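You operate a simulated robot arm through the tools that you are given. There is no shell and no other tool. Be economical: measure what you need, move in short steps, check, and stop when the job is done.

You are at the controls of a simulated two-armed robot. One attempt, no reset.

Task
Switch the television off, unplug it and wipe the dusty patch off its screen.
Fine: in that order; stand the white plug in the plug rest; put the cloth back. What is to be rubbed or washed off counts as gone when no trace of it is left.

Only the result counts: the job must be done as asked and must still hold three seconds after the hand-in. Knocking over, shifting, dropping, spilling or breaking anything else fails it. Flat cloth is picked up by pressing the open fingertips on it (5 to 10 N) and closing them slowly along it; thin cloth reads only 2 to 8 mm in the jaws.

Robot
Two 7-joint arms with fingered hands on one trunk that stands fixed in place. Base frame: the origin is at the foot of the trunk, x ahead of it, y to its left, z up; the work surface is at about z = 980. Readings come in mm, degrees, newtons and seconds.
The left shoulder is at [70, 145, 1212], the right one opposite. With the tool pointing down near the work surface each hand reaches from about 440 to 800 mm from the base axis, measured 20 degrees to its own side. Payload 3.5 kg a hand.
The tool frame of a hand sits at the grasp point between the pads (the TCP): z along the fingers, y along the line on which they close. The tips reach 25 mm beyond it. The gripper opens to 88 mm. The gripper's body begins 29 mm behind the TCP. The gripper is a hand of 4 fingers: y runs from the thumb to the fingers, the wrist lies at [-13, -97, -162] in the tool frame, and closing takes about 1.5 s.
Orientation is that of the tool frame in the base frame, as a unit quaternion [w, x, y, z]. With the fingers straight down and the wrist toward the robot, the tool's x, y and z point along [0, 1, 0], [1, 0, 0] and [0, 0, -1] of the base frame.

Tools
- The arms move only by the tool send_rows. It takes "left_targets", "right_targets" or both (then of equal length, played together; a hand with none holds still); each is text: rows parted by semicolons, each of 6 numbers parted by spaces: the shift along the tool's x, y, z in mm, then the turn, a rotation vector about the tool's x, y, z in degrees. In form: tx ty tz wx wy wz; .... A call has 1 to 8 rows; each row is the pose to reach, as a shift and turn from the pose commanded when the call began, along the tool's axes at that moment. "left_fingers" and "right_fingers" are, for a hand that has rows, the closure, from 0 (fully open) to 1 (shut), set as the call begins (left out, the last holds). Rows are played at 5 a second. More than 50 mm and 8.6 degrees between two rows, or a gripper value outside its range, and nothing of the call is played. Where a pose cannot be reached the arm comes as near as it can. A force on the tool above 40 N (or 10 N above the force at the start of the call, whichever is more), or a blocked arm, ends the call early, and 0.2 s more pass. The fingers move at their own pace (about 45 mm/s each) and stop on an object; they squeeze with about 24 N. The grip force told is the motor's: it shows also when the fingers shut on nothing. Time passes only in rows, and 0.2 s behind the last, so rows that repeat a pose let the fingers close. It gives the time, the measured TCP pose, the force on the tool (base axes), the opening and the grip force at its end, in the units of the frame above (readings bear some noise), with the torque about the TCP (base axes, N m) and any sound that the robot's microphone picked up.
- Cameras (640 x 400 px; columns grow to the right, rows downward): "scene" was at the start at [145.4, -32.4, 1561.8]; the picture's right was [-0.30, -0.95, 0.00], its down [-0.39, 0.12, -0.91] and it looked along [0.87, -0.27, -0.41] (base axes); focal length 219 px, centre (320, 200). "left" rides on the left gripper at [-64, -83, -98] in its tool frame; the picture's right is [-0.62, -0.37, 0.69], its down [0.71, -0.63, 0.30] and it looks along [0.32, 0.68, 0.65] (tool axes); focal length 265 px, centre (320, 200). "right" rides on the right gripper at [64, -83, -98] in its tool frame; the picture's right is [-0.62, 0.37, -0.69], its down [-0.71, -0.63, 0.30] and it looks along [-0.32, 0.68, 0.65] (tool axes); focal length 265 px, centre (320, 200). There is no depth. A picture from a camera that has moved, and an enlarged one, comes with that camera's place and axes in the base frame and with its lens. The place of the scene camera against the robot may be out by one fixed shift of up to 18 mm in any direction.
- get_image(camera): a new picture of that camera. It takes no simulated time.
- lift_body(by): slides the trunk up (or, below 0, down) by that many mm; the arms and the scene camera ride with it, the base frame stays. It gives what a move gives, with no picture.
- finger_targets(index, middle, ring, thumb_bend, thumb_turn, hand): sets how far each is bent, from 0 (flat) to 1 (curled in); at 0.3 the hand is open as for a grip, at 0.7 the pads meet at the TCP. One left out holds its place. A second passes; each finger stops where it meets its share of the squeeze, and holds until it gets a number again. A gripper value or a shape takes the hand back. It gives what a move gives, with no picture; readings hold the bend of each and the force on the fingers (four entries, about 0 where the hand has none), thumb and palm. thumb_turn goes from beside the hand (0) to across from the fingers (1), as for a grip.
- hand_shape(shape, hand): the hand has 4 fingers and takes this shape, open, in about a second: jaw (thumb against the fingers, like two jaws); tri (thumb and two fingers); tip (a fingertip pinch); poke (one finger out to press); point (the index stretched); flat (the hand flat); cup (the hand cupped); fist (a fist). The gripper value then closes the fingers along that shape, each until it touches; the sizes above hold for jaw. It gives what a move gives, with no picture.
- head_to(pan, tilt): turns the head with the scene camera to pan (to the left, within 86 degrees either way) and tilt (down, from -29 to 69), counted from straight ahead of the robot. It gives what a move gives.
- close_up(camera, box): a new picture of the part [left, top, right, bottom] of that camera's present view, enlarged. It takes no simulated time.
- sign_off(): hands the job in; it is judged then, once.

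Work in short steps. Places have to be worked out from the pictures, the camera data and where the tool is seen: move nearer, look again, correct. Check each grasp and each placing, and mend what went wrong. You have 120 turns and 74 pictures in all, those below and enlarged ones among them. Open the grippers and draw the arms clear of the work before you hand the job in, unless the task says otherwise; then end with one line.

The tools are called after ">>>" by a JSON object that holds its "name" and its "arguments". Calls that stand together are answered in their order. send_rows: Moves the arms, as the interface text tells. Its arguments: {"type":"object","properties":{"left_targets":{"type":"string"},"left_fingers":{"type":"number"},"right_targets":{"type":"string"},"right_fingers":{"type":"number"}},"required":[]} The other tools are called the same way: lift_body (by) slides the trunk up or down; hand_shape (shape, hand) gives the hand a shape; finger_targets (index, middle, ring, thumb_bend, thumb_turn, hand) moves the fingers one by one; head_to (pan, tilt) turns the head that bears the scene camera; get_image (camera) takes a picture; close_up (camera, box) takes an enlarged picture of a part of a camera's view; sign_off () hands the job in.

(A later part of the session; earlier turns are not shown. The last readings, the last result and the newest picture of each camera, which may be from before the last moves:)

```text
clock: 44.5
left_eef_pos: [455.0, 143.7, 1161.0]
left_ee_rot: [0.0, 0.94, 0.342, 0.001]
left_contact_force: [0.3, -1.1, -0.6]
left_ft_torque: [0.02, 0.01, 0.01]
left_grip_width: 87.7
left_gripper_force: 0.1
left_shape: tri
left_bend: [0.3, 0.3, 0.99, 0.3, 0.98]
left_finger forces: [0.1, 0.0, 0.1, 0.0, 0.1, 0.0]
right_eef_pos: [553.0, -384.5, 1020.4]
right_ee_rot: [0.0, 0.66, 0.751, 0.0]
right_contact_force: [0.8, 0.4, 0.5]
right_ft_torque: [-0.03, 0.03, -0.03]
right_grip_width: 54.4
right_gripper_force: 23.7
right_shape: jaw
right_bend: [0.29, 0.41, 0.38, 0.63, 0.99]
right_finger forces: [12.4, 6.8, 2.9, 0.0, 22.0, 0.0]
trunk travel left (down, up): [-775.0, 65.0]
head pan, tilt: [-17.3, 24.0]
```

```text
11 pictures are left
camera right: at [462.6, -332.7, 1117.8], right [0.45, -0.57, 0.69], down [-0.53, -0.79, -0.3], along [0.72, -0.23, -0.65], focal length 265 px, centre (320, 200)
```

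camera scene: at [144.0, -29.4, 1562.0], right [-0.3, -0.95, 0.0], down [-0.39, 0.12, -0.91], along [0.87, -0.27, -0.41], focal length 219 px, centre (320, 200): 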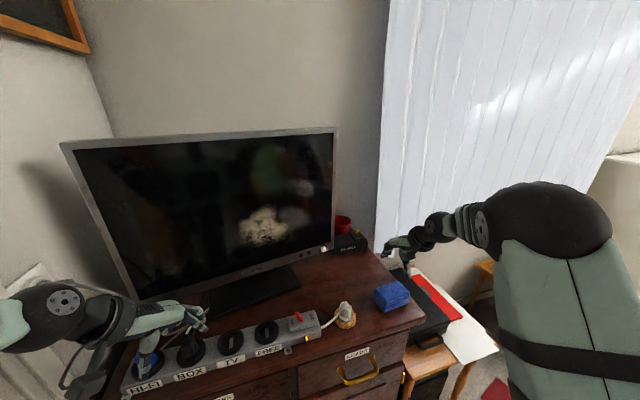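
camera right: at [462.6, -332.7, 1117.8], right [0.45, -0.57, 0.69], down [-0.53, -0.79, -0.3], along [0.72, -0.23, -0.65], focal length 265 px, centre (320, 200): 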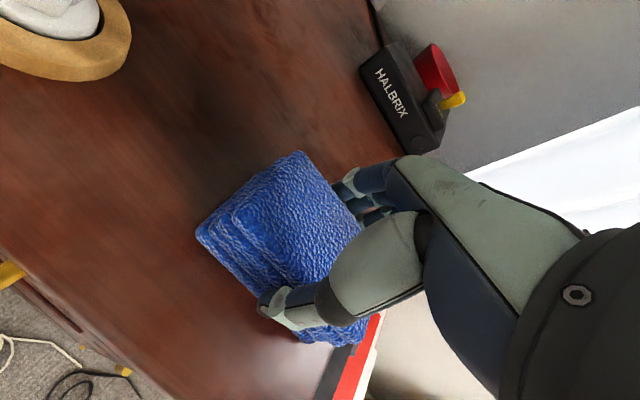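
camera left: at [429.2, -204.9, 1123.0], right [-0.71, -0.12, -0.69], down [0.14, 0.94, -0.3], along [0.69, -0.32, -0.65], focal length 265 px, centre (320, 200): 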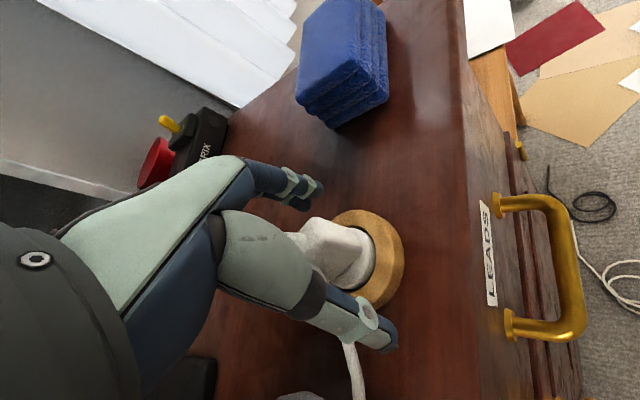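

Cloth is held: 54 mm wide, all fingers loaded. Lifting straight up 160 mm.

>>> {"name": "send_rows", "arguments": {"right_targets": "0 0 -20 0 0 0; 0 0 -50 0 0 0; 0 0 -90 0 0 0; 0 0 -130 0 0 0; 0 0 -160 0 0 0; 0 0 -160 0 0 0"}}

>>> {"name": "send_rows", "arguments": {"right_targets": "30 11 -2 -7.6 0 0; 59 22 -5 -15.3 0 0; 89 33 -7 -22.9 0 0; 119 44 -9 -30.5 0 0; 148 54 -12 -38.2 0 0; 178 65 -14 -45.8 0 0; 208 76 -16 -53.5 0 0; 238 87 -18 -61.1 0 0"}}

>>> {"name": "send_rows", "arguments": {"right_targets": "30 7 8 -7.6 0 0; 60 14 16 -15.2 0 0; 89 22 25 -23 0 0; 89 22 25 -23 0 0"}}

>>> {"name": "get_image", "arguments": {"camera": "scene"}}

>>> {"name": "get_image", "arguments": {"camera": "right"}}

```text
clock: 45.9
left_eef_pos: [454.7, 143.0, 1163.5]
left_ee_rot: [0.0, 0.94, 0.342, 0.0]
left_contact_force: [0.0, 0.2, -0.3]
left_ft_torque: [0.01, 0.01, -0.01]
left_grip_width: 87.8
left_gripper_force: 0.1
left_shape: tri
left_bend: [0.3, 0.3, 0.99, 0.3, 0.98]
left_finger forces: [0.0, 0.1, 0.1, 0.0, 0.0, 0.1]
right_eef_pos: [553.9, -385.6, 1180.7]
right_ee_rot: [0.0, 0.66, 0.752, 0.0]
right_contact_force: [-1.1, 0.4, -0.6]
right_ft_torque: [0.01, -0.01, -0.03]
right_grip_width: 54.0
right_gripper_force: 23.7
right_shape: jaw
right_bend: [0.29, 0.41, 0.38, 0.63, 0.99]
right_finger forces: [12.3, 6.7, 3.0, 0.0, 22.0, 0.1]
trunk travel left (down, up): [-775.0, 65.0]
head pan, tilt: [-17.3, 24.0]
```

```text
clock: 47.7
left_eef_pos: [455.8, 143.3, 1162.2]
left_ee_rot: [0.0, 0.94, 0.342, 0.0]
left_contact_force: [0.6, 0.4, -0.2]
left_ft_torque: [0.0, 0.06, -0.01]
left_grip_width: 87.9
left_gripper_force: 0.1
left_shape: tri
left_bend: [0.3, 0.3, 0.99, 0.3, 0.98]
left_finger forces: [0.1, 0.0, 0.1, 0.0, 0.0, 0.0]
right_eef_pos: [609.1, -138.2, 1194.3]
right_ee_rot: [0.335, 0.567, 0.648, 0.382]
right_contact_force: [-0.1, 0.3, -1.1]
right_ft_torque: [0.03, -0.02, 0.01]
right_grip_width: 54.0
right_gripper_force: 24.0
right_shape: jaw
right_bend: [0.29, 0.41, 0.38, 0.63, 0.99]
right_finger forces: [12.2, 6.6, 2.9, 0.0, 22.2, 0.0]
trunk travel left (down, up): [-775.0, 65.0]
head pan, tilt: [-17.3, 24.0]
```

```text
clock: 48.7
left_eef_pos: [453.6, 141.8, 1162.6]
left_ee_rot: [0.0, 0.94, 0.342, 0.0]
left_contact_force: [0.5, 0.0, -0.2]
left_ft_torque: [0.02, -0.01, 0.02]
left_grip_width: 87.7
left_gripper_force: 0.1
left_shape: tri
left_bend: [0.3, 0.3, 0.99, 0.3, 0.98]
left_finger forces: [0.0, 0.1, 0.0, 0.0, 0.0, 0.0]
right_eef_pos: [628.9, -43.1, 1205.3]
right_ee_rot: [0.441, 0.489, 0.558, 0.504]
right_contact_force: [0.6, -0.9, 0.2]
right_ft_torque: [0.0, 0.03, -0.03]
right_grip_width: 53.7
right_gripper_force: 24.0
right_shape: jaw
right_bend: [0.29, 0.41, 0.38, 0.63, 0.99]
right_finger forces: [12.1, 6.5, 3.0, 0.0, 22.2, 0.0]
trunk travel left (down, up): [-775.0, 65.0]
head pan, tilt: [-17.3, 24.0]
```

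```text
10 pictures are left
camera scene: at [145.1, -33.0, 1561.9], right [-0.3, -0.95, 0.0], down [-0.39, 0.12, -0.91], along [0.87, -0.27, -0.41], focal length 219 px, centre (320, 200)
```

scene: 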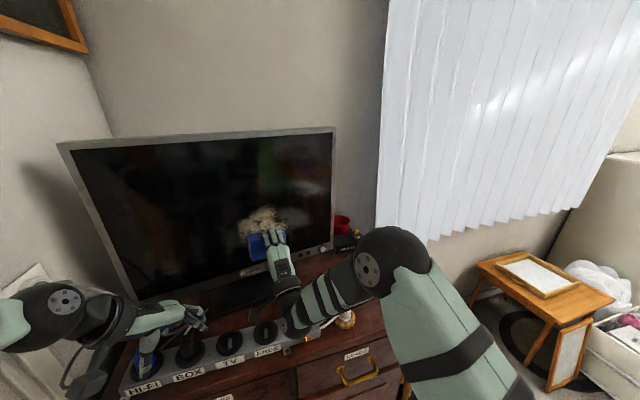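

```text
9 pictures are left
camera right: at [515.6, 7.1, 1130.9], right [-0.57, -0.7, 0.44], down [0.33, -0.68, -0.66], along [0.76, -0.23, 0.61], focal length 265 px, centre (320, 200)
```

right: 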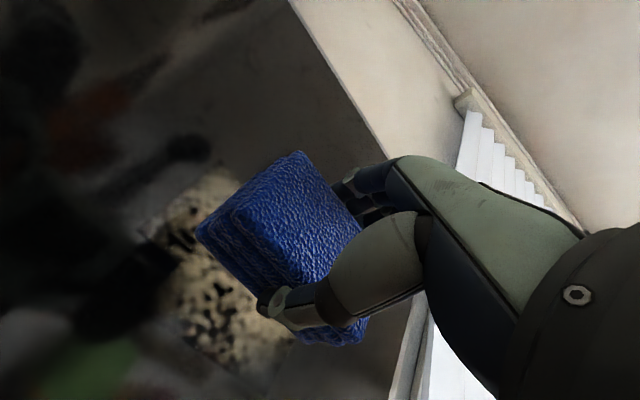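

Patch spans about y −105…+38, z 1138…1268 on the screen, and the cloth faces it with a gap of about 57 mm. I approach the screen along the tool axis.

>>> {"name": "send_rows", "arguments": {"right_targets": "0 0 20 0 0 0; 0 0 40 0 0 0; 0 0 48 0 0 0; 0 0 52 0 0 0; 0 0 52 0 0 0"}}

```text
clock: 49.9
left_eef_pos: [455.1, 142.5, 1161.6]
left_ee_rot: [0.0, 0.94, 0.342, 0.001]
left_contact_force: [-0.5, 0.3, 0.7]
left_ft_torque: [-0.01, 0.03, -0.03]
left_grip_width: 87.5
left_gripper_force: 0.2
left_shape: tri
left_bend: [0.3, 0.3, 0.99, 0.3, 0.98]
left_finger forces: [0.0, 0.1, 0.0, 0.0, 0.0, 0.0]
right_eef_pos: [681.7, -36.8, 1198.0]
right_ee_rot: [0.442, 0.489, 0.558, 0.504]
right_contact_force: [-0.6, 0.7, 0.7]
right_ft_torque: [-0.02, 0.03, -0.01]
right_grip_width: 54.0
right_gripper_force: 24.1
right_shape: jaw
right_bend: [0.29, 0.41, 0.38, 0.63, 0.99]
right_finger forces: [12.1, 6.5, 3.0, 0.0, 22.2, 0.0]
trunk travel left (down, up): [-775.0, 65.0]
head pan, tilt: [-17.3, 24.0]
```

No contact yet at face x≈721; continuing in 3 mm steps.

>>> {"name": "send_rows", "arguments": {"right_targets": "0 0 3 0 0 0; 0 0 6 0 0 0; 0 0 6 0 0 0"}}

>>> {"name": "send_rows", "arguments": {"right_targets": "0 0 2 0 0 0; 0 0 4 0 0 0; 0 0 4 0 0 0"}}

```text
clock: 50.7
left_eef_pos: [454.3, 142.6, 1163.9]
left_ee_rot: [0.0, 0.94, 0.342, 0.0]
left_contact_force: [0.3, 0.4, 0.6]
left_ft_torque: [-0.02, -0.04, -0.01]
left_grip_width: 87.5
left_gripper_force: 0.0
left_shape: tri
left_bend: [0.3, 0.3, 0.99, 0.3, 0.98]
left_finger forces: [0.0, 0.0, 0.0, 0.0, 0.0, 0.0]
right_eef_pos: [684.7, -36.1, 1198.9]
right_ee_rot: [0.441, 0.489, 0.559, 0.504]
right_contact_force: [-1.9, -1.3, -0.7]
right_ft_torque: [0.02, -0.07, 0.05]
right_grip_width: 53.6
right_gripper_force: 23.7
right_shape: jaw
right_bend: [0.29, 0.41, 0.39, 0.63, 0.99]
right_finger forces: [12.6, 6.5, 3.0, 0.0, 23.1, 0.0]
trunk travel left (down, up): [-775.0, 65.0]
head pan, tilt: [-17.3, 24.0]
```

```text
clock: 51.5
left_eef_pos: [452.3, 142.2, 1164.7]
left_ee_rot: [0.0, 0.94, 0.342, 0.001]
left_contact_force: [-0.2, -0.4, 0.3]
left_ft_torque: [0.0, -0.02, -0.01]
left_grip_width: 87.8
left_gripper_force: 0.1
left_shape: tri
left_bend: [0.3, 0.3, 0.99, 0.3, 0.98]
left_finger forces: [0.1, 0.0, 0.0, 0.1, 0.0, 0.0]
right_eef_pos: [687.2, -35.9, 1199.4]
right_ee_rot: [0.443, 0.49, 0.557, 0.503]
right_contact_force: [-12.1, -2.0, -4.4]
right_ft_torque: [-0.01, -0.12, -0.01]
right_grip_width: 53.1
right_gripper_force: 24.0
right_shape: jaw
right_bend: [0.74, 0.41, 0.39, 0.62, 0.99]
right_finger forces: [11.9, 6.2, 3.0, 0.0, 27.2, 0.0]
trunk travel left (down, up): [-775.0, 65.0]
head pan, tilt: [-17.3, 24.0]
```

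Contact at 12 N, but the face is tilted 6° so only the top edge touches. I back off, pitch 6° more so it lies flat, and re-approach.

>>> {"name": "send_rows", "arguments": {"right_targets": "0 0 -6 0 0 0; 0 0 -6 -6 0 0; 0 0 -6 -6 0 0"}}

>>> {"name": "send_rows", "arguments": {"right_targets": "0 0 2 0 0 0; 0 0 4 0 0 0; 0 0 5 0 0 0; 0 0 5 0 0 0"}}

>>> {"name": "close_up", "arguments": {"camera": "right", "box": [120, 120, 440, 380]}}

```text
clock: 52.3
left_eef_pos: [454.8, 142.4, 1163.3]
left_ee_rot: [0.0, 0.94, 0.342, 0.0]
left_contact_force: [-0.1, -0.8, -0.1]
left_ft_torque: [0.0, -0.03, 0.0]
left_grip_width: 87.6
left_gripper_force: 0.1
left_shape: tri
left_bend: [0.3, 0.3, 0.99, 0.3, 0.98]
left_finger forces: [0.1, 0.0, 0.1, 0.0, 0.1, 0.0]
right_eef_pos: [683.7, -36.8, 1200.6]
right_ee_rot: [0.468, 0.466, 0.53, 0.532]
right_contact_force: [0.3, 0.5, -0.2]
right_ft_torque: [0.01, 0.0, -0.03]
right_grip_width: 53.0
right_gripper_force: 23.4
right_shape: jaw
right_bend: [0.74, 0.41, 0.39, 0.62, 0.99]
right_finger forces: [13.0, 6.6, 3.5, 0.0, 23.7, 0.0]
trunk travel left (down, up): [-775.0, 65.0]
head pan, tilt: [-17.3, 24.0]
```

```text
clock: 53.3
left_eef_pos: [454.9, 142.8, 1163.0]
left_ee_rot: [0.0, 0.94, 0.342, 0.0]
left_contact_force: [-0.4, -0.3, 0.2]
left_ft_torque: [0.0, 0.01, -0.01]
left_grip_width: 87.8
left_gripper_force: 0.1
left_shape: tri
left_bend: [0.3, 0.3, 0.99, 0.3, 0.98]
left_finger forces: [0.0, 0.0, 0.0, 0.1, 0.0, 0.0]
right_eef_pos: [686.5, -36.4, 1199.8]
right_ee_rot: [0.467, 0.466, 0.531, 0.532]
right_contact_force: [-2.1, -0.8, -0.6]
right_ft_torque: [0.0, 0.11, 0.06]
right_grip_width: 53.2
right_gripper_force: 23.8
right_shape: jaw
right_bend: [0.74, 0.41, 0.39, 0.62, 0.99]
right_finger forces: [12.5, 6.3, 3.4, 0.0, 23.9, 0.1]
trunk travel left (down, up): [-775.0, 65.0]
head pan, tilt: [-17.3, 24.0]
```

```text
1.54 times, centred on (280, 250) of right
camera zoom: at [583.1, 14.6, 1115.5], right [-0.61, -0.71, 0.37], down [0.4, -0.67, -0.63], along [0.69, -0.24, 0.68], focal length 408 px, centre (382, 123)
```

zoom: 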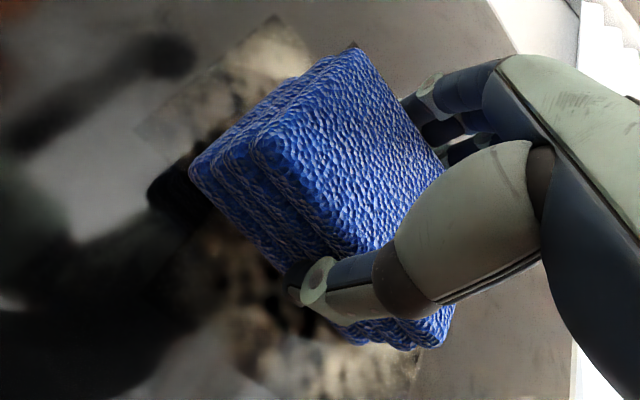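

The face now lies flat with 2 N. I press 1.5 mm more and begin with an upward stroke.

>>> {"name": "send_rows", "arguments": {"right_targets": "0 0 1.5 0 0 0; 0 12 1.5 0 0 0; 0 24 1.5 0 0 0; 0 36 1.5 0 0 0; 0 48 1.5 0 0 0; 0 58 1.5 0 0 0"}}

```text
clock: 54.7
left_eef_pos: [453.2, 142.5, 1164.0]
left_ee_rot: [0.0, 0.94, 0.342, 0.0]
left_contact_force: [0.8, -0.2, 1.2]
left_ft_torque: [-0.02, -0.03, 0.0]
left_grip_width: 87.7
left_gripper_force: 0.0
left_shape: tri
left_bend: [0.3, 0.3, 0.99, 0.3, 0.98]
left_finger forces: [0.0, 0.0, 0.1, 0.1, 0.0, 0.0]
right_eef_pos: [689.0, -35.5, 1256.6]
right_ee_rot: [0.467, 0.465, 0.531, 0.533]
right_contact_force: [-6.9, -0.9, -4.7]
right_ft_torque: [-0.03, 0.15, 0.05]
right_grip_width: 53.1
right_gripper_force: 24.1
right_shape: jaw
right_bend: [0.74, 0.42, 0.39, 0.62, 0.99]
right_finger forces: [12.2, 6.4, 3.1, 0.0, 25.5, 0.0]
trunk travel left (down, up): [-775.0, 65.0]
head pan, tilt: [-17.3, 24.0]
```

Steady 7 N normal force with rubbing friction. Now a full down stroke through the centre column.

>>> {"name": "send_rows", "arguments": {"right_targets": "0 -15 0 0 0 0; 0 -30 0 0 0 0; 0 -45 0 0 0 0; 0 -60 0 0 0 0; 0 -75 0 0 0 0; 0 -90 0 0 0 0; 0 -105 0 0 0 0; 0 -112 0 0 0 0"}}

```text
clock: 56.7
left_eef_pos: [443.3, 146.2, 1164.9]
left_ee_rot: [0.003, 0.94, 0.342, 0.003]
left_contact_force: [0.6, 0.1, 0.4]
left_ft_torque: [0.0, 0.05, -0.01]
left_grip_width: 87.5
left_gripper_force: 0.1
left_shape: tri
left_bend: [0.3, 0.3, 0.99, 0.3, 0.98]
left_finger forces: [0.1, 0.1, 0.0, 0.1, 0.1, 0.0]
right_eef_pos: [683.5, -33.9, 1191.8]
right_ee_rot: [0.488, 0.445, 0.507, 0.554]
right_contact_force: [0.0, 0.6, -0.4]
right_ft_torque: [0.02, -0.01, 0.06]
right_grip_width: 53.2
right_gripper_force: 23.5
right_shape: jaw
right_bend: [0.29, 0.42, 0.39, 0.62, 0.99]
right_finger forces: [13.5, 6.7, 3.1, 0.1, 23.7, 0.0]
trunk travel left (down, up): [-775.0, 65.0]
head pan, tilt: [-17.3, 24.0]
stopped in row 8 (right hand): the arm was blocked; the commanded pose is now the measured one
```

The arm was blocked midway and the left hand shifted, so something touched. I look before moving again.

>>> {"name": "get_image", "arguments": {"camera": "scene"}}

```text
7 pictures are left
camera scene: at [130.0, -27.6, 1561.6], right [-0.3, -0.95, 0.0], down [-0.38, 0.12, -0.92], along [0.88, -0.27, -0.4], focal length 219 px, centre (320, 200)
```

scene: 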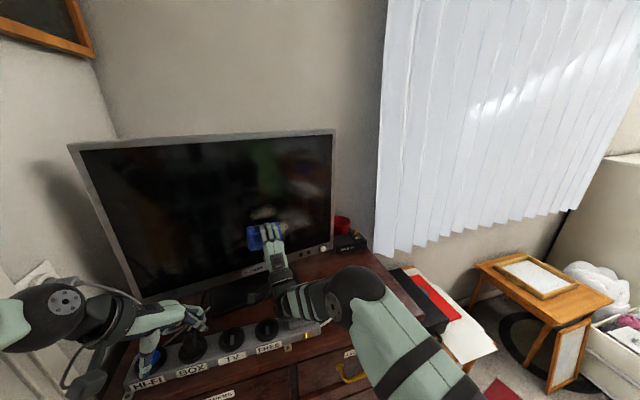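

The trunk was pushed back: the low wrist has come down on the socket strip. Raising at once and then checking the switch and plug.

>>> {"name": "send_rows", "arguments": {"right_targets": "0 20 -4 0 0 0; 0 45 -8 0 0 0; 0 70 -30 0 0 0; 0 95 -55 0 0 0; 0 95 -55 0 0 0"}}

>>> {"name": "close_up", "arguments": {"camera": "scene", "box": [200, 180, 400, 345]}}

```text
clock: 57.9
left_eef_pos: [456.2, 144.3, 1162.0]
left_ee_rot: [0.0, 0.94, 0.342, 0.0]
left_contact_force: [0.1, 0.2, -0.5]
left_ft_torque: [-0.02, -0.03, -0.01]
left_grip_width: 87.6
left_gripper_force: 0.0
left_shape: tri
left_bend: [0.3, 0.3, 0.99, 0.3, 0.98]
left_finger forces: [0.1, 0.0, 0.0, 0.0, 0.0, 0.0]
right_eef_pos: [636.0, -47.2, 1269.4]
right_ee_rot: [0.484, 0.452, 0.513, 0.546]
right_contact_force: [-0.5, 0.3, 0.3]
right_ft_torque: [-0.01, 0.02, 0.0]
right_grip_width: 52.9
right_gripper_force: 24.0
right_shape: jaw
right_bend: [0.29, 0.42, 0.4, 0.64, 0.98]
right_finger forces: [12.8, 6.7, 3.5, 0.0, 23.6, 0.0]
trunk travel left (down, up): [-775.0, 65.0]
head pan, tilt: [-17.3, 24.0]
```

```text
2.42 times, centred on (300, 262) of scene
camera zoom: at [146.4, -32.4, 1561.7], right [-0.3, -0.95, 0.0], down [-0.39, 0.12, -0.91], along [0.87, -0.27, -0.41], focal length 532 px, centre (368, 48)
```

zoom: 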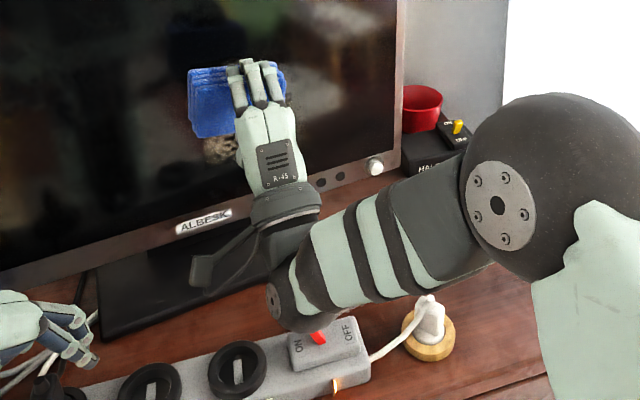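

The strip switch is still ON and lit, the plug stands, and the TV is unmoved; dust remains below. For the lower area I'll re-pitch the hand to 30° below horizontal so the wrist stays high, and wipe with the leading cloth edge.

>>> {"name": "send_rows", "arguments": {"right_targets": "0 0 0 6.8 0 0; 0 0 0 13.6 0 0; 0 0 0 20.4 0 0; 0 0 0 27.2 0 0; 0 0 0 34 0 0; 0 0 0 34 0 0"}}

>>> {"name": "send_rows", "arguments": {"right_targets": "0 8 14 0 0 0; 0 16 28 0 0 0; 0 18 31 0 0 0; 0 18 31 0 0 0"}}

```text
clock: 59.3
left_eef_pos: [455.2, 142.5, 1162.5]
left_ee_rot: [0.0, 0.94, 0.342, 0.0]
left_contact_force: [0.6, -0.5, 0.1]
left_ft_torque: [0.01, 0.01, 0.0]
left_grip_width: 87.8
left_gripper_force: 0.1
left_shape: tri
left_bend: [0.3, 0.3, 0.99, 0.3, 0.98]
left_finger forces: [0.0, 0.1, 0.0, 0.0, 0.0, 0.0]
right_eef_pos: [635.5, -46.9, 1269.5]
right_ee_rot: [0.331, 0.573, 0.65, 0.373]
right_contact_force: [0.4, 0.4, -1.0]
right_ft_torque: [0.02, 0.01, 0.01]
right_grip_width: 52.6
right_gripper_force: 23.4
right_shape: jaw
right_bend: [0.29, 0.42, 0.4, 0.64, 0.98]
right_finger forces: [12.7, 6.7, 3.4, 0.1, 23.4, 0.0]
trunk travel left (down, up): [-775.0, 65.0]
head pan, tilt: [-17.3, 24.0]
```

```text
clock: 60.3
left_eef_pos: [454.5, 142.1, 1162.7]
left_ee_rot: [0.0, 0.94, 0.342, 0.0]
left_contact_force: [-0.1, -0.6, 0.6]
left_ft_torque: [-0.01, 0.0, 0.02]
left_grip_width: 87.6
left_gripper_force: 0.1
left_shape: tri
left_bend: [0.3, 0.3, 0.99, 0.3, 0.98]
left_finger forces: [0.1, 0.0, 0.0, 0.0, 0.1, 0.0]
right_eef_pos: [670.9, -42.0, 1267.1]
right_ee_rot: [0.331, 0.574, 0.65, 0.372]
right_contact_force: [0.3, -0.7, -1.4]
right_ft_torque: [0.03, -0.02, 0.0]
right_grip_width: 53.0
right_gripper_force: 24.4
right_shape: jaw
right_bend: [0.29, 0.42, 0.4, 0.64, 0.98]
right_finger forces: [12.7, 6.8, 3.4, 0.0, 23.4, 0.0]
trunk travel left (down, up): [-775.0, 65.0]
head pan, tilt: [-17.3, 24.0]
```

Free so far; stepping in along the screen normal to find contact.

>>> {"name": "send_rows", "arguments": {"right_targets": "0 1.5 2.6 0 0 0; 0 3 5.2 0 0 0; 0 3 5.2 0 0 0"}}

>>> {"name": "send_rows", "arguments": {"right_targets": "0 1 1.7 0 0 0; 0 2 3.5 0 0 0; 0 2 3.5 0 0 0"}}

```text
clock: 61.1
left_eef_pos: [454.9, 142.1, 1161.8]
left_ee_rot: [0.0, 0.94, 0.342, 0.0]
left_contact_force: [-0.3, 0.1, 0.2]
left_ft_torque: [-0.01, -0.02, 0.01]
left_grip_width: 87.6
left_gripper_force: 0.1
left_shape: tri
left_bend: [0.3, 0.3, 0.99, 0.3, 0.98]
left_finger forces: [0.0, 0.0, 0.0, 0.0, 0.0, 0.0]
right_eef_pos: [676.6, -42.9, 1268.5]
right_ee_rot: [0.33, 0.573, 0.65, 0.374]
right_contact_force: [-0.6, -0.3, -1.4]
right_ft_torque: [-0.02, -0.01, 0.02]
right_grip_width: 53.0
right_gripper_force: 24.2
right_shape: jaw
right_bend: [0.29, 0.42, 0.4, 0.64, 0.98]
right_finger forces: [12.3, 6.9, 3.6, 0.1, 23.9, 0.1]
trunk travel left (down, up): [-775.0, 65.0]
head pan, tilt: [-17.3, 24.0]
```

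```text
clock: 61.9
left_eef_pos: [453.9, 142.6, 1163.2]
left_ee_rot: [0.0, 0.94, 0.342, 0.0]
left_contact_force: [0.7, 0.6, -0.1]
left_ft_torque: [0.0, 0.01, 0.0]
left_grip_width: 87.7
left_gripper_force: 0.0
left_shape: tri
left_bend: [0.3, 0.3, 0.99, 0.3, 0.98]
left_finger forces: [0.1, 0.0, 0.0, 0.0, 0.0, 0.0]
right_eef_pos: [681.1, -41.7, 1267.1]
right_ee_rot: [0.33, 0.573, 0.65, 0.373]
right_contact_force: [-3.5, -1.6, -2.0]
right_ft_torque: [-0.02, 0.04, 0.12]
right_grip_width: 52.9
right_gripper_force: 24.1
right_shape: jaw
right_bend: [0.29, 0.42, 0.39, 0.63, 0.99]
right_finger forces: [12.0, 7.1, 3.5, 0.0, 25.7, 0.1]
trunk travel left (down, up): [-775.0, 65.0]
head pan, tilt: [-17.3, 24.0]
```

Contact. Pressing 1.5 mm more and stroking down the centre column to z≈1132.

>>> {"name": "send_rows", "arguments": {"right_targets": "0 0.75 1.3 0 0 0; 0 -16.6 11.3 0 0 0; 0 -33.9 21.3 0 0 0; 0 -51.2 31.3 0 0 0; 0 -68.5 41.3 0 0 0; 0 -85.9 51.3 0 0 0; 0 -103.2 61.3 0 0 0; 0 -116.2 68.8 0 0 0"}}

```text
clock: 63.7
left_eef_pos: [451.6, 141.4, 1164.3]
left_ee_rot: [-0.001, 0.94, 0.341, 0.001]
left_contact_force: [-0.5, 0.6, 0.0]
left_ft_torque: [0.06, -0.01, 0.0]
left_grip_width: 87.7
left_gripper_force: 0.1
left_shape: tri
left_bend: [0.3, 0.3, 0.99, 0.3, 0.98]
left_finger forces: [0.0, 0.1, 0.1, 0.0, 0.0, 0.1]
right_eef_pos: [680.2, -39.6, 1133.3]
right_ee_rot: [0.331, 0.573, 0.65, 0.373]
right_contact_force: [-9.6, -1.5, 2.8]
right_ft_torque: [0.07, -0.18, 0.02]
right_grip_width: 52.7
right_gripper_force: 24.5
right_shape: jaw
right_bend: [0.29, 0.42, 0.39, 0.63, 0.98]
right_finger forces: [12.9, 7.0, 3.0, 0.0, 25.9, 0.1]
trunk travel left (down, up): [-775.0, 65.0]
head pan, tilt: [-17.3, 24.0]
```

Smooth, 10 N. Now I slide 38 mm toward −y and stroke up.

>>> {"name": "send_rows", "arguments": {"right_targets": "-19 0 0 0 0 0; -38 0 0.3 0 0 0; -38 20.8 -11.7 0 0 0; -38 41.6 -23.7 0 0 0; -38 62.4 -35.7 0 0 0; -38 83.1 -47.7 0 0 0; -38 103.9 -59.7 0 0 0; -38 120 -69 0 0 0"}}

```text
clock: 65.5
left_eef_pos: [454.7, 143.1, 1163.2]
left_ee_rot: [0.0, 0.94, 0.341, 0.0]
left_contact_force: [0.0, -0.4, 0.3]
left_ft_torque: [-0.01, 0.0, -0.02]
left_grip_width: 87.7
left_gripper_force: 0.1
left_shape: tri
left_bend: [0.3, 0.3, 0.99, 0.3, 0.98]
left_finger forces: [0.1, 0.0, 0.0, 0.0, 0.0, 0.0]
right_eef_pos: [686.6, -78.1, 1271.6]
right_ee_rot: [0.331, 0.573, 0.65, 0.374]
right_contact_force: [-2.3, 0.4, -0.9]
right_ft_torque: [-0.01, 0.01, 0.11]
right_grip_width: 53.0
right_gripper_force: 24.1
right_shape: jaw
right_bend: [0.74, 0.42, 0.39, 0.63, 0.99]
right_finger forces: [12.8, 6.9, 3.7, 0.1, 25.2, 0.0]
trunk travel left (down, up): [-775.0, 65.0]
head pan, tilt: [-17.3, 24.0]
```

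Force is light at the top here, so I press 1.5 mm more and stroke down the same column.

>>> {"name": "send_rows", "arguments": {"right_targets": "0 0.75 1.3 0 0 0; 0 -16.6 11.3 0 0 0; 0 -33.9 21.3 0 0 0; 0 -51.2 31.3 0 0 0; 0 -68.5 41 0 0 0; 0 -85.9 51 0 0 0; 0 -103.2 60.8 0 0 0; 0 -118.5 69.5 0 0 0"}}

```text
clock: 67.3
left_eef_pos: [452.7, 144.2, 1163.2]
left_ee_rot: [0.0, 0.94, 0.341, 0.0]
left_contact_force: [0.0, 0.8, 0.7]
left_ft_torque: [0.01, -0.02, 0.0]
left_grip_width: 87.6
left_gripper_force: 0.0
left_shape: tri
left_bend: [0.3, 0.3, 0.99, 0.3, 0.98]
left_finger forces: [0.0, 0.1, 0.0, 0.0, 0.0, 0.1]
right_eef_pos: [687.9, -78.9, 1137.5]
right_ee_rot: [0.33, 0.574, 0.65, 0.372]
right_contact_force: [-6.1, -0.8, 0.7]
right_ft_torque: [-0.01, -0.1, -0.02]
right_grip_width: 52.9
right_gripper_force: 24.3
right_shape: jaw
right_bend: [0.74, 0.42, 0.39, 0.63, 0.99]
right_finger forces: [13.1, 6.9, 3.4, 0.0, 25.4, 0.1]
trunk travel left (down, up): [-775.0, 65.0]
head pan, tilt: [-17.3, 24.0]
```

Sliding across the bottom to the +y column.

>>> {"name": "send_rows", "arguments": {"right_targets": "16 -0.2 -0.2 0 0 0; 32 -0.3 -0.5 0 0 0; 48 -0.4 -0.7 0 0 0; 64 -0.5 -0.9 0 0 0; 80 -0.6 -1.1 0 0 0; 80 -0.6 -1.1 0 0 0"}}

>>> {"name": "send_rows", "arguments": {"right_targets": "0 17.3 -10 0 0 0; 0 34.6 -20 0 0 0; 0 52 -29.8 0 0 0; 0 69.3 -39.6 0 0 0; 0 86.6 -49.4 0 0 0; 0 103.9 -59.2 0 0 0; 0 118 -67.3 0 0 0"}}

>>> {"name": "send_rows", "arguments": {"right_targets": "0 0.4 0.7 0 0 0; 0 -17 10.5 0 0 0; 0 -34.3 20.5 0 0 0; 0 -51.6 30.5 0 0 0; 0 -68.9 40.3 0 0 0; 0 -86.2 50.2 0 0 0; 0 -103.5 60.2 0 0 0; 0 -117 68 0 0 0"}}

```text
clock: 68.7
left_eef_pos: [452.3, 142.2, 1164.3]
left_ee_rot: [0.0, 0.94, 0.342, 0.001]
left_contact_force: [0.0, -0.3, 0.1]
left_ft_torque: [0.01, 0.01, 0.01]
left_grip_width: 87.7
left_gripper_force: 0.1
left_shape: tri
left_bend: [0.3, 0.3, 0.99, 0.3, 0.98]
left_finger forces: [0.0, 0.1, 0.0, 0.0, 0.0, 0.0]
right_eef_pos: [676.0, -2.4, 1134.7]
right_ee_rot: [0.33, 0.573, 0.65, 0.374]
right_contact_force: [-10.8, -4.0, -1.5]
right_ft_torque: [0.01, -0.06, -0.03]
right_grip_width: 52.7
right_gripper_force: 24.5
right_shape: jaw
right_bend: [0.74, 0.42, 0.4, 0.62, 0.99]
right_finger forces: [11.9, 6.2, 3.1, 0.0, 27.4, 0.0]
trunk travel left (down, up): [-775.0, 65.0]
head pan, tilt: [-17.3, 24.0]
```

```text
clock: 70.3
left_eef_pos: [451.9, 142.6, 1163.2]
left_ee_rot: [-0.001, 0.94, 0.342, 0.001]
left_contact_force: [0.8, -0.1, 0.2]
left_ft_torque: [0.0, 0.04, -0.01]
left_grip_width: 87.6
left_gripper_force: 0.0
left_shape: tri
left_bend: [0.3, 0.3, 0.99, 0.3, 0.98]
left_finger forces: [0.0, 0.0, 0.0, 0.0, 0.1, 0.0]
right_eef_pos: [675.2, -1.2, 1273.8]
right_ee_rot: [0.332, 0.573, 0.649, 0.374]
right_contact_force: [-10.9, -2.4, -3.7]
right_ft_torque: [-0.05, 0.14, 0.03]
right_grip_width: 51.9
right_gripper_force: 23.8
right_shape: jaw
right_bend: [0.74, 0.44, 0.42, 0.61, 0.99]
right_finger forces: [10.9, 5.2, 3.5, 0.1, 28.8, 0.0]
trunk travel left (down, up): [-775.0, 65.0]
head pan, tilt: [-17.3, 24.0]
```

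```text
clock: 72.1
left_eef_pos: [452.1, 143.1, 1162.3]
left_ee_rot: [0.0, 0.94, 0.342, 0.001]
left_contact_force: [0.2, 0.5, -0.8]
left_ft_torque: [0.01, -0.01, 0.0]
left_grip_width: 87.7
left_gripper_force: 0.0
left_shape: tri
left_bend: [0.3, 0.3, 0.99, 0.3, 0.98]
left_finger forces: [0.0, 0.0, 0.0, 0.0, 0.0, 0.1]
right_eef_pos: [673.7, 0.8, 1138.9]
right_ee_rot: [0.331, 0.573, 0.65, 0.374]
right_contact_force: [-11.8, -1.6, 2.4]
right_ft_torque: [0.03, -0.19, -0.05]
right_grip_width: 52.4
right_gripper_force: 23.9
right_shape: jaw
right_bend: [0.74, 0.43, 0.41, 0.61, 0.99]
right_finger forces: [12.4, 6.3, 3.6, 0.1, 25.9, 0.0]
trunk travel left (down, up): [-775.0, 65.0]
head pan, tilt: [-17.3, 24.0]
```

All three columns stroked at 6–12 N. I back off and move aside to inspect the screen.

>>> {"name": "send_rows", "arguments": {"right_targets": "0 -15 -26 0 0 0; 0 -25 -50 0 0 0; -30 -5 -62 0 0 0; -65 10 -72 0 0 0; -100 25 -82 0 0 0; -135 35 -90 0 0 0; -170 39 -92 0 0 0; -170 39 -92 0 0 0"}}

>>> {"name": "close_up", "arguments": {"camera": "scene", "box": [200, 180, 400, 345]}}

```text
clock: 73.9
left_eef_pos: [454.1, 142.3, 1162.9]
left_ee_rot: [0.0, 0.94, 0.342, 0.0]
left_contact_force: [-0.4, -0.8, 0.7]
left_ft_torque: [0.0, -0.06, 0.01]
left_grip_width: 87.6
left_gripper_force: 0.0
left_shape: tri
left_bend: [0.3, 0.3, 0.99, 0.3, 0.98]
left_finger forces: [0.0, 0.0, 0.1, 0.0, 0.0, 0.0]
right_eef_pos: [641.1, -177.8, 1214.1]
right_ee_rot: [0.331, 0.573, 0.65, 0.373]
right_contact_force: [1.1, -0.7, -0.5]
right_ft_torque: [0.03, 0.03, 0.0]
right_grip_width: 52.7
right_gripper_force: 23.9
right_shape: jaw
right_bend: [0.74, 0.43, 0.41, 0.62, 0.99]
right_finger forces: [13.0, 6.5, 3.6, 0.0, 23.7, 0.1]
trunk travel left (down, up): [-775.0, 65.0]
head pan, tilt: [-17.3, 24.0]
```

```text
2.42 times, centred on (300, 262) of scene
camera zoom: at [145.4, -32.1, 1561.8], right [-0.3, -0.95, 0.0], down [-0.39, 0.12, -0.91], along [0.87, -0.27, -0.41], focal length 532 px, centre (368, 48)
```

zoom: 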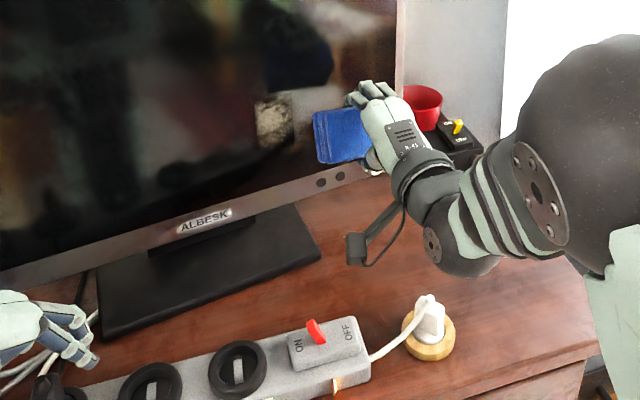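

Most of it is gone; a remnant is left at about y −66…−112, z 1140…1223, where the −y end of the cloth had weak contact. I go back there with a 3° yaw to bring that end forward.

>>> {"name": "send_rows", "arguments": {"right_targets": "26 13 9 0 0.9 -0.5; 52 26 18 0 1.7 -1; 77 40 28 0 2.6 -1.5; 77 40 28 0 2.6 -1.5"}}

>>> {"name": "send_rows", "arguments": {"right_targets": "0 3 5.2 0 0 0; 0 5 8.7 0 0 0; 0 6.5 11.3 0 0 0; 0 6.5 11.3 0 0 0"}}

```text
clock: 74.9
left_eef_pos: [455.7, 142.7, 1162.8]
left_ee_rot: [0.0, 0.939, 0.343, 0.0]
left_contact_force: [0.5, -0.2, -0.5]
left_ft_torque: [0.01, -0.03, -0.01]
left_grip_width: 88.0
left_gripper_force: 0.1
left_shape: tri
left_bend: [0.3, 0.3, 0.99, 0.3, 0.98]
left_finger forces: [0.0, 0.1, 0.0, 0.0, 0.0, 0.0]
right_eef_pos: [676.1, -94.6, 1233.5]
right_ee_rot: [0.32, 0.556, 0.665, 0.382]
right_contact_force: [0.0, -0.6, -0.6]
right_ft_torque: [-0.01, 0.03, 0.04]
right_grip_width: 52.5
right_gripper_force: 23.7
right_shape: jaw
right_bend: [0.74, 0.43, 0.4, 0.62, 0.99]
right_finger forces: [13.0, 6.5, 3.5, 0.0, 23.6, 0.0]
trunk travel left (down, up): [-775.0, 65.0]
head pan, tilt: [-17.3, 24.0]
```

```text
clock: 75.9
left_eef_pos: [455.0, 143.3, 1162.6]
left_ee_rot: [0.0, 0.94, 0.342, 0.0]
left_contact_force: [-0.5, 0.5, 0.5]
left_ft_torque: [-0.01, -0.02, -0.01]
left_grip_width: 87.7
left_gripper_force: 0.0
left_shape: tri
left_bend: [0.3, 0.3, 0.99, 0.3, 0.98]
left_finger forces: [0.1, 0.0, 0.1, 0.0, 0.1, 0.0]
right_eef_pos: [688.1, -91.1, 1235.3]
right_ee_rot: [0.32, 0.556, 0.665, 0.382]
right_contact_force: [-0.1, -0.4, -0.6]
right_ft_torque: [0.0, 0.02, -0.03]
right_grip_width: 52.7
right_gripper_force: 24.1
right_shape: jaw
right_bend: [0.74, 0.43, 0.4, 0.62, 0.99]
right_finger forces: [13.0, 6.5, 3.5, 0.1, 23.6, 0.0]
trunk travel left (down, up): [-775.0, 65.0]
head pan, tilt: [-17.3, 24.0]
```

Not touching yet; continuing in small steps.

>>> {"name": "send_rows", "arguments": {"right_targets": "0 1 1.7 0 0 0; 0 2 3.5 0 0 0; 0 2 3.5 0 0 0"}}

>>> {"name": "send_rows", "arguments": {"right_targets": "0 0.7 1.3 0 0 0; 0 1.3 2.2 0 0 0; 0 1.3 2.2 0 0 0"}}

```text
clock: 76.7
left_eef_pos: [455.4, 143.9, 1161.5]
left_ee_rot: [0.0, 0.94, 0.342, 0.0]
left_contact_force: [-0.7, 0.5, -0.1]
left_ft_torque: [0.01, -0.03, 0.02]
left_grip_width: 87.7
left_gripper_force: 0.0
left_shape: tri
left_bend: [0.3, 0.3, 0.99, 0.3, 0.98]
left_finger forces: [0.0, 0.1, 0.0, 0.0, 0.1, 0.0]
right_eef_pos: [690.7, -89.7, 1235.3]
right_ee_rot: [0.32, 0.556, 0.665, 0.382]
right_contact_force: [-2.6, -0.3, -1.6]
right_ft_torque: [0.0, 0.03, -0.08]
right_grip_width: 52.8
right_gripper_force: 23.8
right_shape: jaw
right_bend: [0.74, 0.43, 0.41, 0.61, 0.98]
right_finger forces: [12.6, 5.8, 3.2, 0.1, 24.3, 0.0]
trunk travel left (down, up): [-775.0, 65.0]
head pan, tilt: [-17.3, 24.0]
```

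```text
clock: 77.5
left_eef_pos: [452.1, 143.0, 1163.6]
left_ee_rot: [-0.001, 0.94, 0.342, 0.0]
left_contact_force: [-0.4, -0.4, 0.0]
left_ft_torque: [0.0, 0.01, -0.01]
left_grip_width: 87.8
left_gripper_force: 0.1
left_shape: tri
left_bend: [0.3, 0.3, 0.99, 0.3, 0.98]
left_finger forces: [0.0, 0.0, 0.0, 0.1, 0.0, 0.0]
right_eef_pos: [692.8, -89.8, 1236.7]
right_ee_rot: [0.32, 0.556, 0.665, 0.381]
right_contact_force: [-10.7, -0.1, -4.7]
right_ft_torque: [-0.05, 0.19, -0.04]
right_grip_width: 52.6
right_gripper_force: 23.8
right_shape: jaw
right_bend: [0.74, 0.43, 0.41, 0.61, 0.98]
right_finger forces: [10.7, 5.2, 3.1, 0.0, 28.4, 0.0]
trunk travel left (down, up): [-775.0, 65.0]
head pan, tilt: [-17.3, 24.0]
```

11 N contact here; stroking down and then up over the remnant.

>>> {"name": "send_rows", "arguments": {"right_targets": "0 -13 7.5 0 0 0; 0 -26 15 0 0 0; 0 -39 22.5 0 0 0; 0 -52 30 0 0 0; 0 -65 37.5 0 0 0; 0 -78 45 0 0 0; 0 -90 52 0 0 0"}}

>>> {"name": "send_rows", "arguments": {"right_targets": "-12 0 0.3 0 0 0; -12 15 -8.2 0 0 0; -12 30 -16.8 0 0 0; -12 45 -25.4 0 0 0; -12 60 -34 0 0 0; -12 75 -42.7 0 0 0; -12 90 -51.3 0 0 0; -12 105 -60 0 0 0"}}

>>> {"name": "send_rows", "arguments": {"right_targets": "24 -0.5 -1 0 0 0; 24 -17 8.6 0 0 0; 24 -34 18.4 0 0 0; 24 -51 28.2 0 0 0; 24 -68 38 0 0 0; 24 -85 47.8 0 0 0; 24 -102 57.6 0 0 0; 24 -105 59.5 0 0 0"}}

```text
clock: 79.1
left_eef_pos: [452.6, 142.9, 1163.3]
left_ee_rot: [0.0, 0.94, 0.342, 0.0]
left_contact_force: [-1.0, -0.7, -0.8]
left_ft_torque: [-0.01, 0.0, 0.01]
left_grip_width: 87.7
left_gripper_force: 0.0
left_shape: tri
left_bend: [0.3, 0.3, 0.99, 0.3, 0.98]
left_finger forces: [0.0, 0.0, 0.0, 0.1, 0.0, 0.0]
right_eef_pos: [691.4, -90.3, 1132.7]
right_ee_rot: [0.32, 0.555, 0.666, 0.382]
right_contact_force: [-6.6, -0.5, 0.8]
right_ft_torque: [0.01, -0.12, -0.05]
right_grip_width: 52.8
right_gripper_force: 23.6
right_shape: jaw
right_bend: [0.74, 0.43, 0.41, 0.61, 0.98]
right_finger forces: [12.9, 6.4, 3.6, 0.1, 25.0, 0.0]
trunk travel left (down, up): [-775.0, 65.0]
head pan, tilt: [-17.3, 24.0]
```

```text
clock: 80.9
left_eef_pos: [453.0, 142.4, 1163.3]
left_ee_rot: [0.0, 0.939, 0.343, 0.001]
left_contact_force: [0.0, -0.3, 0.2]
left_ft_torque: [-0.02, 0.02, 0.04]
left_grip_width: 87.7
left_gripper_force: 0.1
left_shape: tri
left_bend: [0.3, 0.3, 0.99, 0.3, 0.98]
left_finger forces: [0.0, 0.0, 0.0, 0.1, 0.0, 0.0]
right_eef_pos: [694.6, -101.4, 1253.5]
right_ee_rot: [0.321, 0.556, 0.665, 0.383]
right_contact_force: [-10.5, -2.3, -3.7]
right_ft_torque: [0.02, 0.15, -0.03]
right_grip_width: 51.8
right_gripper_force: 24.4
right_shape: jaw
right_bend: [0.74, 0.43, 0.42, 0.61, 0.98]
right_finger forces: [11.0, 5.2, 3.4, 0.1, 28.6, 0.0]
trunk travel left (down, up): [-775.0, 65.0]
head pan, tilt: [-17.3, 24.0]
```

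```text
clock: 82.7
left_eef_pos: [453.2, 143.6, 1162.3]
left_ee_rot: [0.0, 0.94, 0.342, -0.001]
left_contact_force: [0.5, -0.6, -1.5]
left_ft_torque: [0.01, -0.01, 0.0]
left_grip_width: 88.0
left_gripper_force: 0.0
left_shape: tri
left_bend: [0.3, 0.3, 0.99, 0.3, 0.98]
left_finger forces: [0.0, 0.0, 0.0, 0.0, 0.0, 0.0]
right_eef_pos: [688.5, -79.9, 1132.9]
right_ee_rot: [0.321, 0.557, 0.665, 0.381]
right_contact_force: [-5.6, 0.2, 0.4]
right_ft_torque: [-0.02, -0.06, -0.01]
right_grip_width: 52.6
right_gripper_force: 23.7
right_shape: jaw
right_bend: [0.74, 0.43, 0.41, 0.62, 0.98]
right_finger forces: [12.8, 6.0, 3.5, 0.0, 24.9, 0.1]
trunk travel left (down, up): [-775.0, 65.0]
head pan, tilt: [-17.3, 24.0]
```

Backing off to look again, undoing the extra yaw on the way.

>>> {"name": "send_rows", "arguments": {"right_targets": "0 -15 -26 0 0 0; 0 -10 -50 0 0 0; -25 10 -65 0 -0.9 0.5; -50 25 -78 0 -1.8 1; -75 40 -92 0 -2.6 1.5; -110 45 -96 0 -2.6 1.5; -140 45 -96 0 -2.6 1.5; -140 45 -96 0 -2.6 1.5"}}

>>> {"name": "close_up", "arguments": {"camera": "scene", "box": [215, 185, 345, 265]}}

```text
clock: 84.5
left_eef_pos: [454.4, 145.4, 1163.2]
left_ee_rot: [0.0, 0.94, 0.342, 0.0]
left_contact_force: [0.2, 0.7, -0.8]
left_ft_torque: [-0.02, -0.02, -0.01]
left_grip_width: 87.7
left_gripper_force: 0.0
left_shape: tri
left_bend: [0.3, 0.3, 0.99, 0.3, 0.98]
left_finger forces: [0.1, 0.0, 0.0, 0.0, 0.1, 0.0]
right_eef_pos: [655.6, -224.3, 1219.5]
right_ee_rot: [0.331, 0.573, 0.65, 0.373]
right_contact_force: [-0.2, 0.1, -0.3]
right_ft_torque: [0.01, 0.03, 0.01]
right_grip_width: 52.4
right_gripper_force: 23.9
right_shape: jaw
right_bend: [0.74, 0.43, 0.41, 0.62, 0.98]
right_finger forces: [13.2, 6.4, 3.7, 0.1, 23.7, 0.0]
trunk travel left (down, up): [-775.0, 65.0]
head pan, tilt: [-17.3, 24.0]
```

```text
4.92 times, centred on (280, 225) of scene
camera zoom: at [144.8, -31.7, 1561.9], right [-0.3, -0.95, 0.0], down [-0.39, 0.12, -0.91], along [0.87, -0.27, -0.41], focal length 1080 px, centre (517, 77)
```

zoom: 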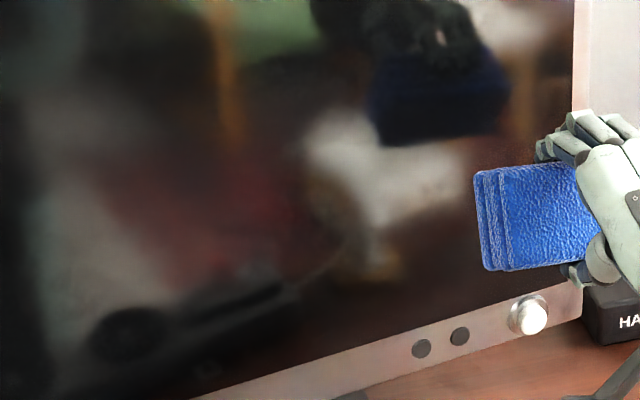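

Only smooth reflections seem to be left in the patch area. One tighter look to be sure.

>>> {"name": "close_up", "arguments": {"camera": "scene", "box": [232, 198, 302, 252]}}

```text
7.41 times, centred on (267, 225) of scene
camera zoom: at [144.8, -31.7, 1561.9], right [-0.3, -0.95, 0.0], down [-0.39, 0.12, -0.91], along [0.87, -0.27, -0.41], focal length 1625 px, centre (713, 15)
```

zoom: 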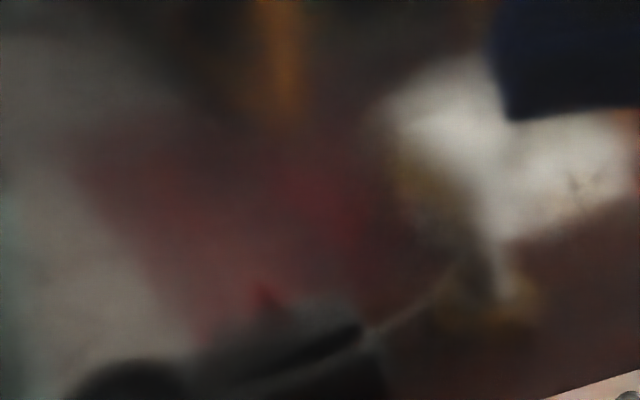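

The screen is clean: reflections only. Now I return the cloth, swinging the hand back to pointing down above the place where it lay.

>>> {"name": "send_rows", "arguments": {"right_targets": "-18 -12 -11 7.5 0 0; -36 -24 -21.5 15 0 0; -55 -36 -32 22.5 0 0; -73 -48 -43 30 0 0; -91 -60 -54 37.5 0 0; -109 -71 -64.5 45 0 0; -128 -83 -75 52.5 0 0; -146 -95.3 -86 59.9 0 0"}}

>>> {"name": "send_rows", "arguments": {"right_targets": "0 0 0 0 0 0; 0 0 0 0 0 0"}}

```text
clock: 86.3
left_eef_pos: [454.6, 141.9, 1161.3]
left_ee_rot: [-0.001, 0.94, 0.341, -0.001]
left_contact_force: [0.6, 0.0, 0.6]
left_ft_torque: [-0.03, -0.01, 0.07]
left_grip_width: 87.7
left_gripper_force: 0.1
left_shape: tri
left_bend: [0.3, 0.3, 0.99, 0.3, 0.98]
left_finger forces: [0.0, 0.0, 0.0, 0.0, 0.1, 0.0]
right_eef_pos: [553.5, -386.4, 1178.4]
right_ee_rot: [-0.001, 0.662, 0.749, -0.002]
right_contact_force: [0.0, 0.0, -0.9]
right_ft_torque: [0.05, 0.01, 0.02]
right_grip_width: 53.1
right_gripper_force: 23.8
right_shape: jaw
right_bend: [0.74, 0.43, 0.41, 0.62, 0.98]
right_finger forces: [13.4, 6.5, 3.7, 0.0, 23.6, 0.0]
trunk travel left (down, up): [-775.0, 65.0]
head pan, tilt: [-17.3, 24.0]
```

```text
clock: 86.9
left_eef_pos: [454.2, 142.0, 1163.8]
left_ee_rot: [0.0, 0.94, 0.342, 0.0]
left_contact_force: [-0.5, 0.3, -0.7]
left_ft_torque: [-0.01, -0.01, -0.01]
left_grip_width: 87.7
left_gripper_force: 0.0
left_shape: tri
left_bend: [0.3, 0.3, 0.99, 0.3, 0.98]
left_finger forces: [0.1, 0.0, 0.0, 0.1, 0.0, 0.0]
right_eef_pos: [552.7, -385.5, 1179.4]
right_ee_rot: [-0.001, 0.662, 0.749, -0.002]
right_contact_force: [-0.2, -0.4, -0.2]
right_ft_torque: [0.01, 0.0, -0.01]
right_grip_width: 52.6
right_gripper_force: 24.2
right_shape: jaw
right_bend: [0.74, 0.43, 0.41, 0.62, 0.98]
right_finger forces: [13.4, 6.5, 3.7, 0.0, 23.6, 0.0]
trunk travel left (down, up): [-775.0, 65.0]
head pan, tilt: [-17.3, 24.0]
```

Right over the original place. Lowering to just above the table level.

>>> {"name": "send_rows", "arguments": {"right_targets": "0 0 40 0 0 0; 0 0 80 0 0 0; 0 0 115 0 0 0; 0 0 140 0 0 0; 0 0 152 0 0 0; 0 0 156 0 0 0; 0 0 156 0 0 0"}}

>>> {"name": "send_rows", "arguments": {"right_targets": "0 0 1.5 0 0 0; 0 0 3 0 0 0; 0 0 3 0 0 0"}}

>>> {"name": "get_image", "arguments": {"camera": "right"}}

```text
clock: 88.5
left_eef_pos: [454.8, 143.2, 1163.0]
left_ee_rot: [0.001, 0.94, 0.342, 0.0]
left_contact_force: [0.2, 0.8, -0.3]
left_ft_torque: [0.0, -0.02, 0.01]
left_grip_width: 87.6
left_gripper_force: 0.2
left_shape: tri
left_bend: [0.3, 0.3, 0.99, 0.3, 0.98]
left_finger forces: [0.0, 0.1, 0.0, 0.0, 0.1, 0.0]
right_eef_pos: [551.6, -387.9, 1026.9]
right_ee_rot: [0.0, 0.662, 0.749, -0.001]
right_contact_force: [-0.1, -0.5, 0.1]
right_ft_torque: [0.03, 0.01, -0.01]
right_grip_width: 53.0
right_gripper_force: 24.0
right_shape: jaw
right_bend: [0.74, 0.43, 0.41, 0.62, 0.98]
right_finger forces: [13.3, 6.6, 3.7, 0.0, 23.6, 0.0]
trunk travel left (down, up): [-775.0, 65.0]
head pan, tilt: [-17.3, 24.0]
```

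```text
clock: 89.3
left_eef_pos: [455.1, 142.7, 1162.9]
left_ee_rot: [-0.001, 0.939, 0.343, 0.0]
left_contact_force: [-0.3, -0.9, -0.4]
left_ft_torque: [-0.01, 0.02, 0.0]
left_grip_width: 87.7
left_gripper_force: 0.2
left_shape: tri
left_bend: [0.3, 0.3, 0.99, 0.3, 0.98]
left_finger forces: [0.1, 0.0, 0.0, 0.0, 0.0, 0.0]
right_eef_pos: [552.3, -387.7, 1023.0]
right_ee_rot: [0.0, 0.662, 0.749, -0.001]
right_contact_force: [0.0, -0.2, -0.3]
right_ft_torque: [-0.05, -0.03, -0.01]
right_grip_width: 52.8
right_gripper_force: 24.2
right_shape: jaw
right_bend: [0.74, 0.43, 0.41, 0.62, 0.98]
right_finger forces: [13.3, 6.5, 3.8, 0.1, 23.5, 0.2]
trunk travel left (down, up): [-775.0, 65.0]
head pan, tilt: [-17.3, 24.0]
```

```text
2 pictures are left
camera right: at [462.3, -334.1, 1120.5], right [0.44, -0.57, 0.69], down [-0.54, -0.79, -0.3], along [0.72, -0.24, -0.65], focal length 265 px, centre (320, 200)
```

right: 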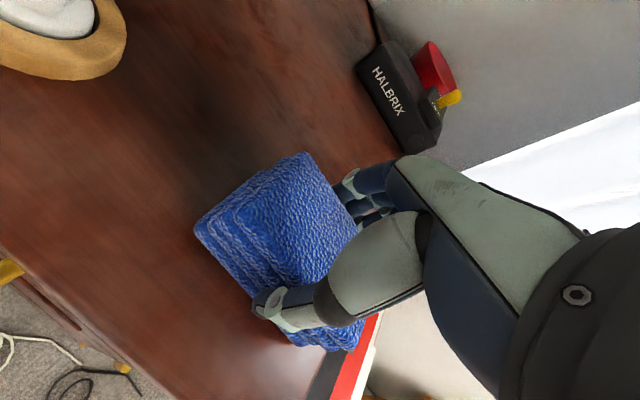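

The view matches the one at pick-up. A 2 mm trim in y, then lower until it just touches.

>>> {"name": "send_rows", "arguments": {"right_targets": "2 0 0 0 0 0; 2 0 1 0 0 0; 2 0 2 0 0 0; 2 0 2 0 0 0"}}

>>> {"name": "send_rows", "arguments": {"right_targets": "0 0 1 0 0 0; 0 0 1 0 0 0"}}

```text
clock: 90.3
left_eef_pos: [453.7, 144.8, 1162.5]
left_ee_rot: [-0.001, 0.94, 0.342, 0.0]
left_contact_force: [0.4, 0.7, -1.1]
left_ft_torque: [0.02, 0.0, 0.02]
left_grip_width: 87.7
left_gripper_force: 0.1
left_shape: tri
left_bend: [0.3, 0.3, 0.99, 0.3, 0.98]
left_finger forces: [0.0, 0.0, 0.0, 0.1, 0.0, 0.0]
right_eef_pos: [551.0, -384.6, 1021.5]
right_ee_rot: [-0.001, 0.662, 0.749, 0.0]
right_contact_force: [0.4, -0.8, 2.0]
right_ft_torque: [-0.12, -0.07, 0.02]
right_grip_width: 52.8
right_gripper_force: 24.0
right_shape: jaw
right_bend: [0.74, 0.42, 0.4, 0.62, 0.98]
right_finger forces: [13.3, 6.7, 3.8, 0.0, 23.3, 0.1]
trunk travel left (down, up): [-775.0, 65.0]
head pan, tilt: [-17.3, 24.0]
```

```text
clock: 90.9
left_eef_pos: [454.3, 144.0, 1161.9]
left_ee_rot: [0.0, 0.94, 0.341, 0.0]
left_contact_force: [-0.6, 0.3, 0.0]
left_ft_torque: [0.01, 0.0, -0.03]
left_grip_width: 87.9
left_gripper_force: 0.0
left_shape: tri
left_bend: [0.3, 0.3, 0.99, 0.3, 0.98]
left_finger forces: [0.2, 0.1, 0.1, 0.0, 0.0, 0.0]
right_eef_pos: [551.6, -385.0, 1019.9]
right_ee_rot: [0.001, 0.662, 0.749, -0.003]
right_contact_force: [0.3, 1.4, 4.1]
right_ft_torque: [-0.08, -0.05, 0.02]
right_grip_width: 53.0
right_gripper_force: 23.6
right_shape: jaw
right_bend: [0.74, 0.42, 0.4, 0.62, 0.98]
right_finger forces: [13.2, 6.6, 3.9, 0.0, 23.6, 0.0]
trunk travel left (down, up): [-775.0, 65.0]
head pan, tilt: [-17.3, 24.0]
```

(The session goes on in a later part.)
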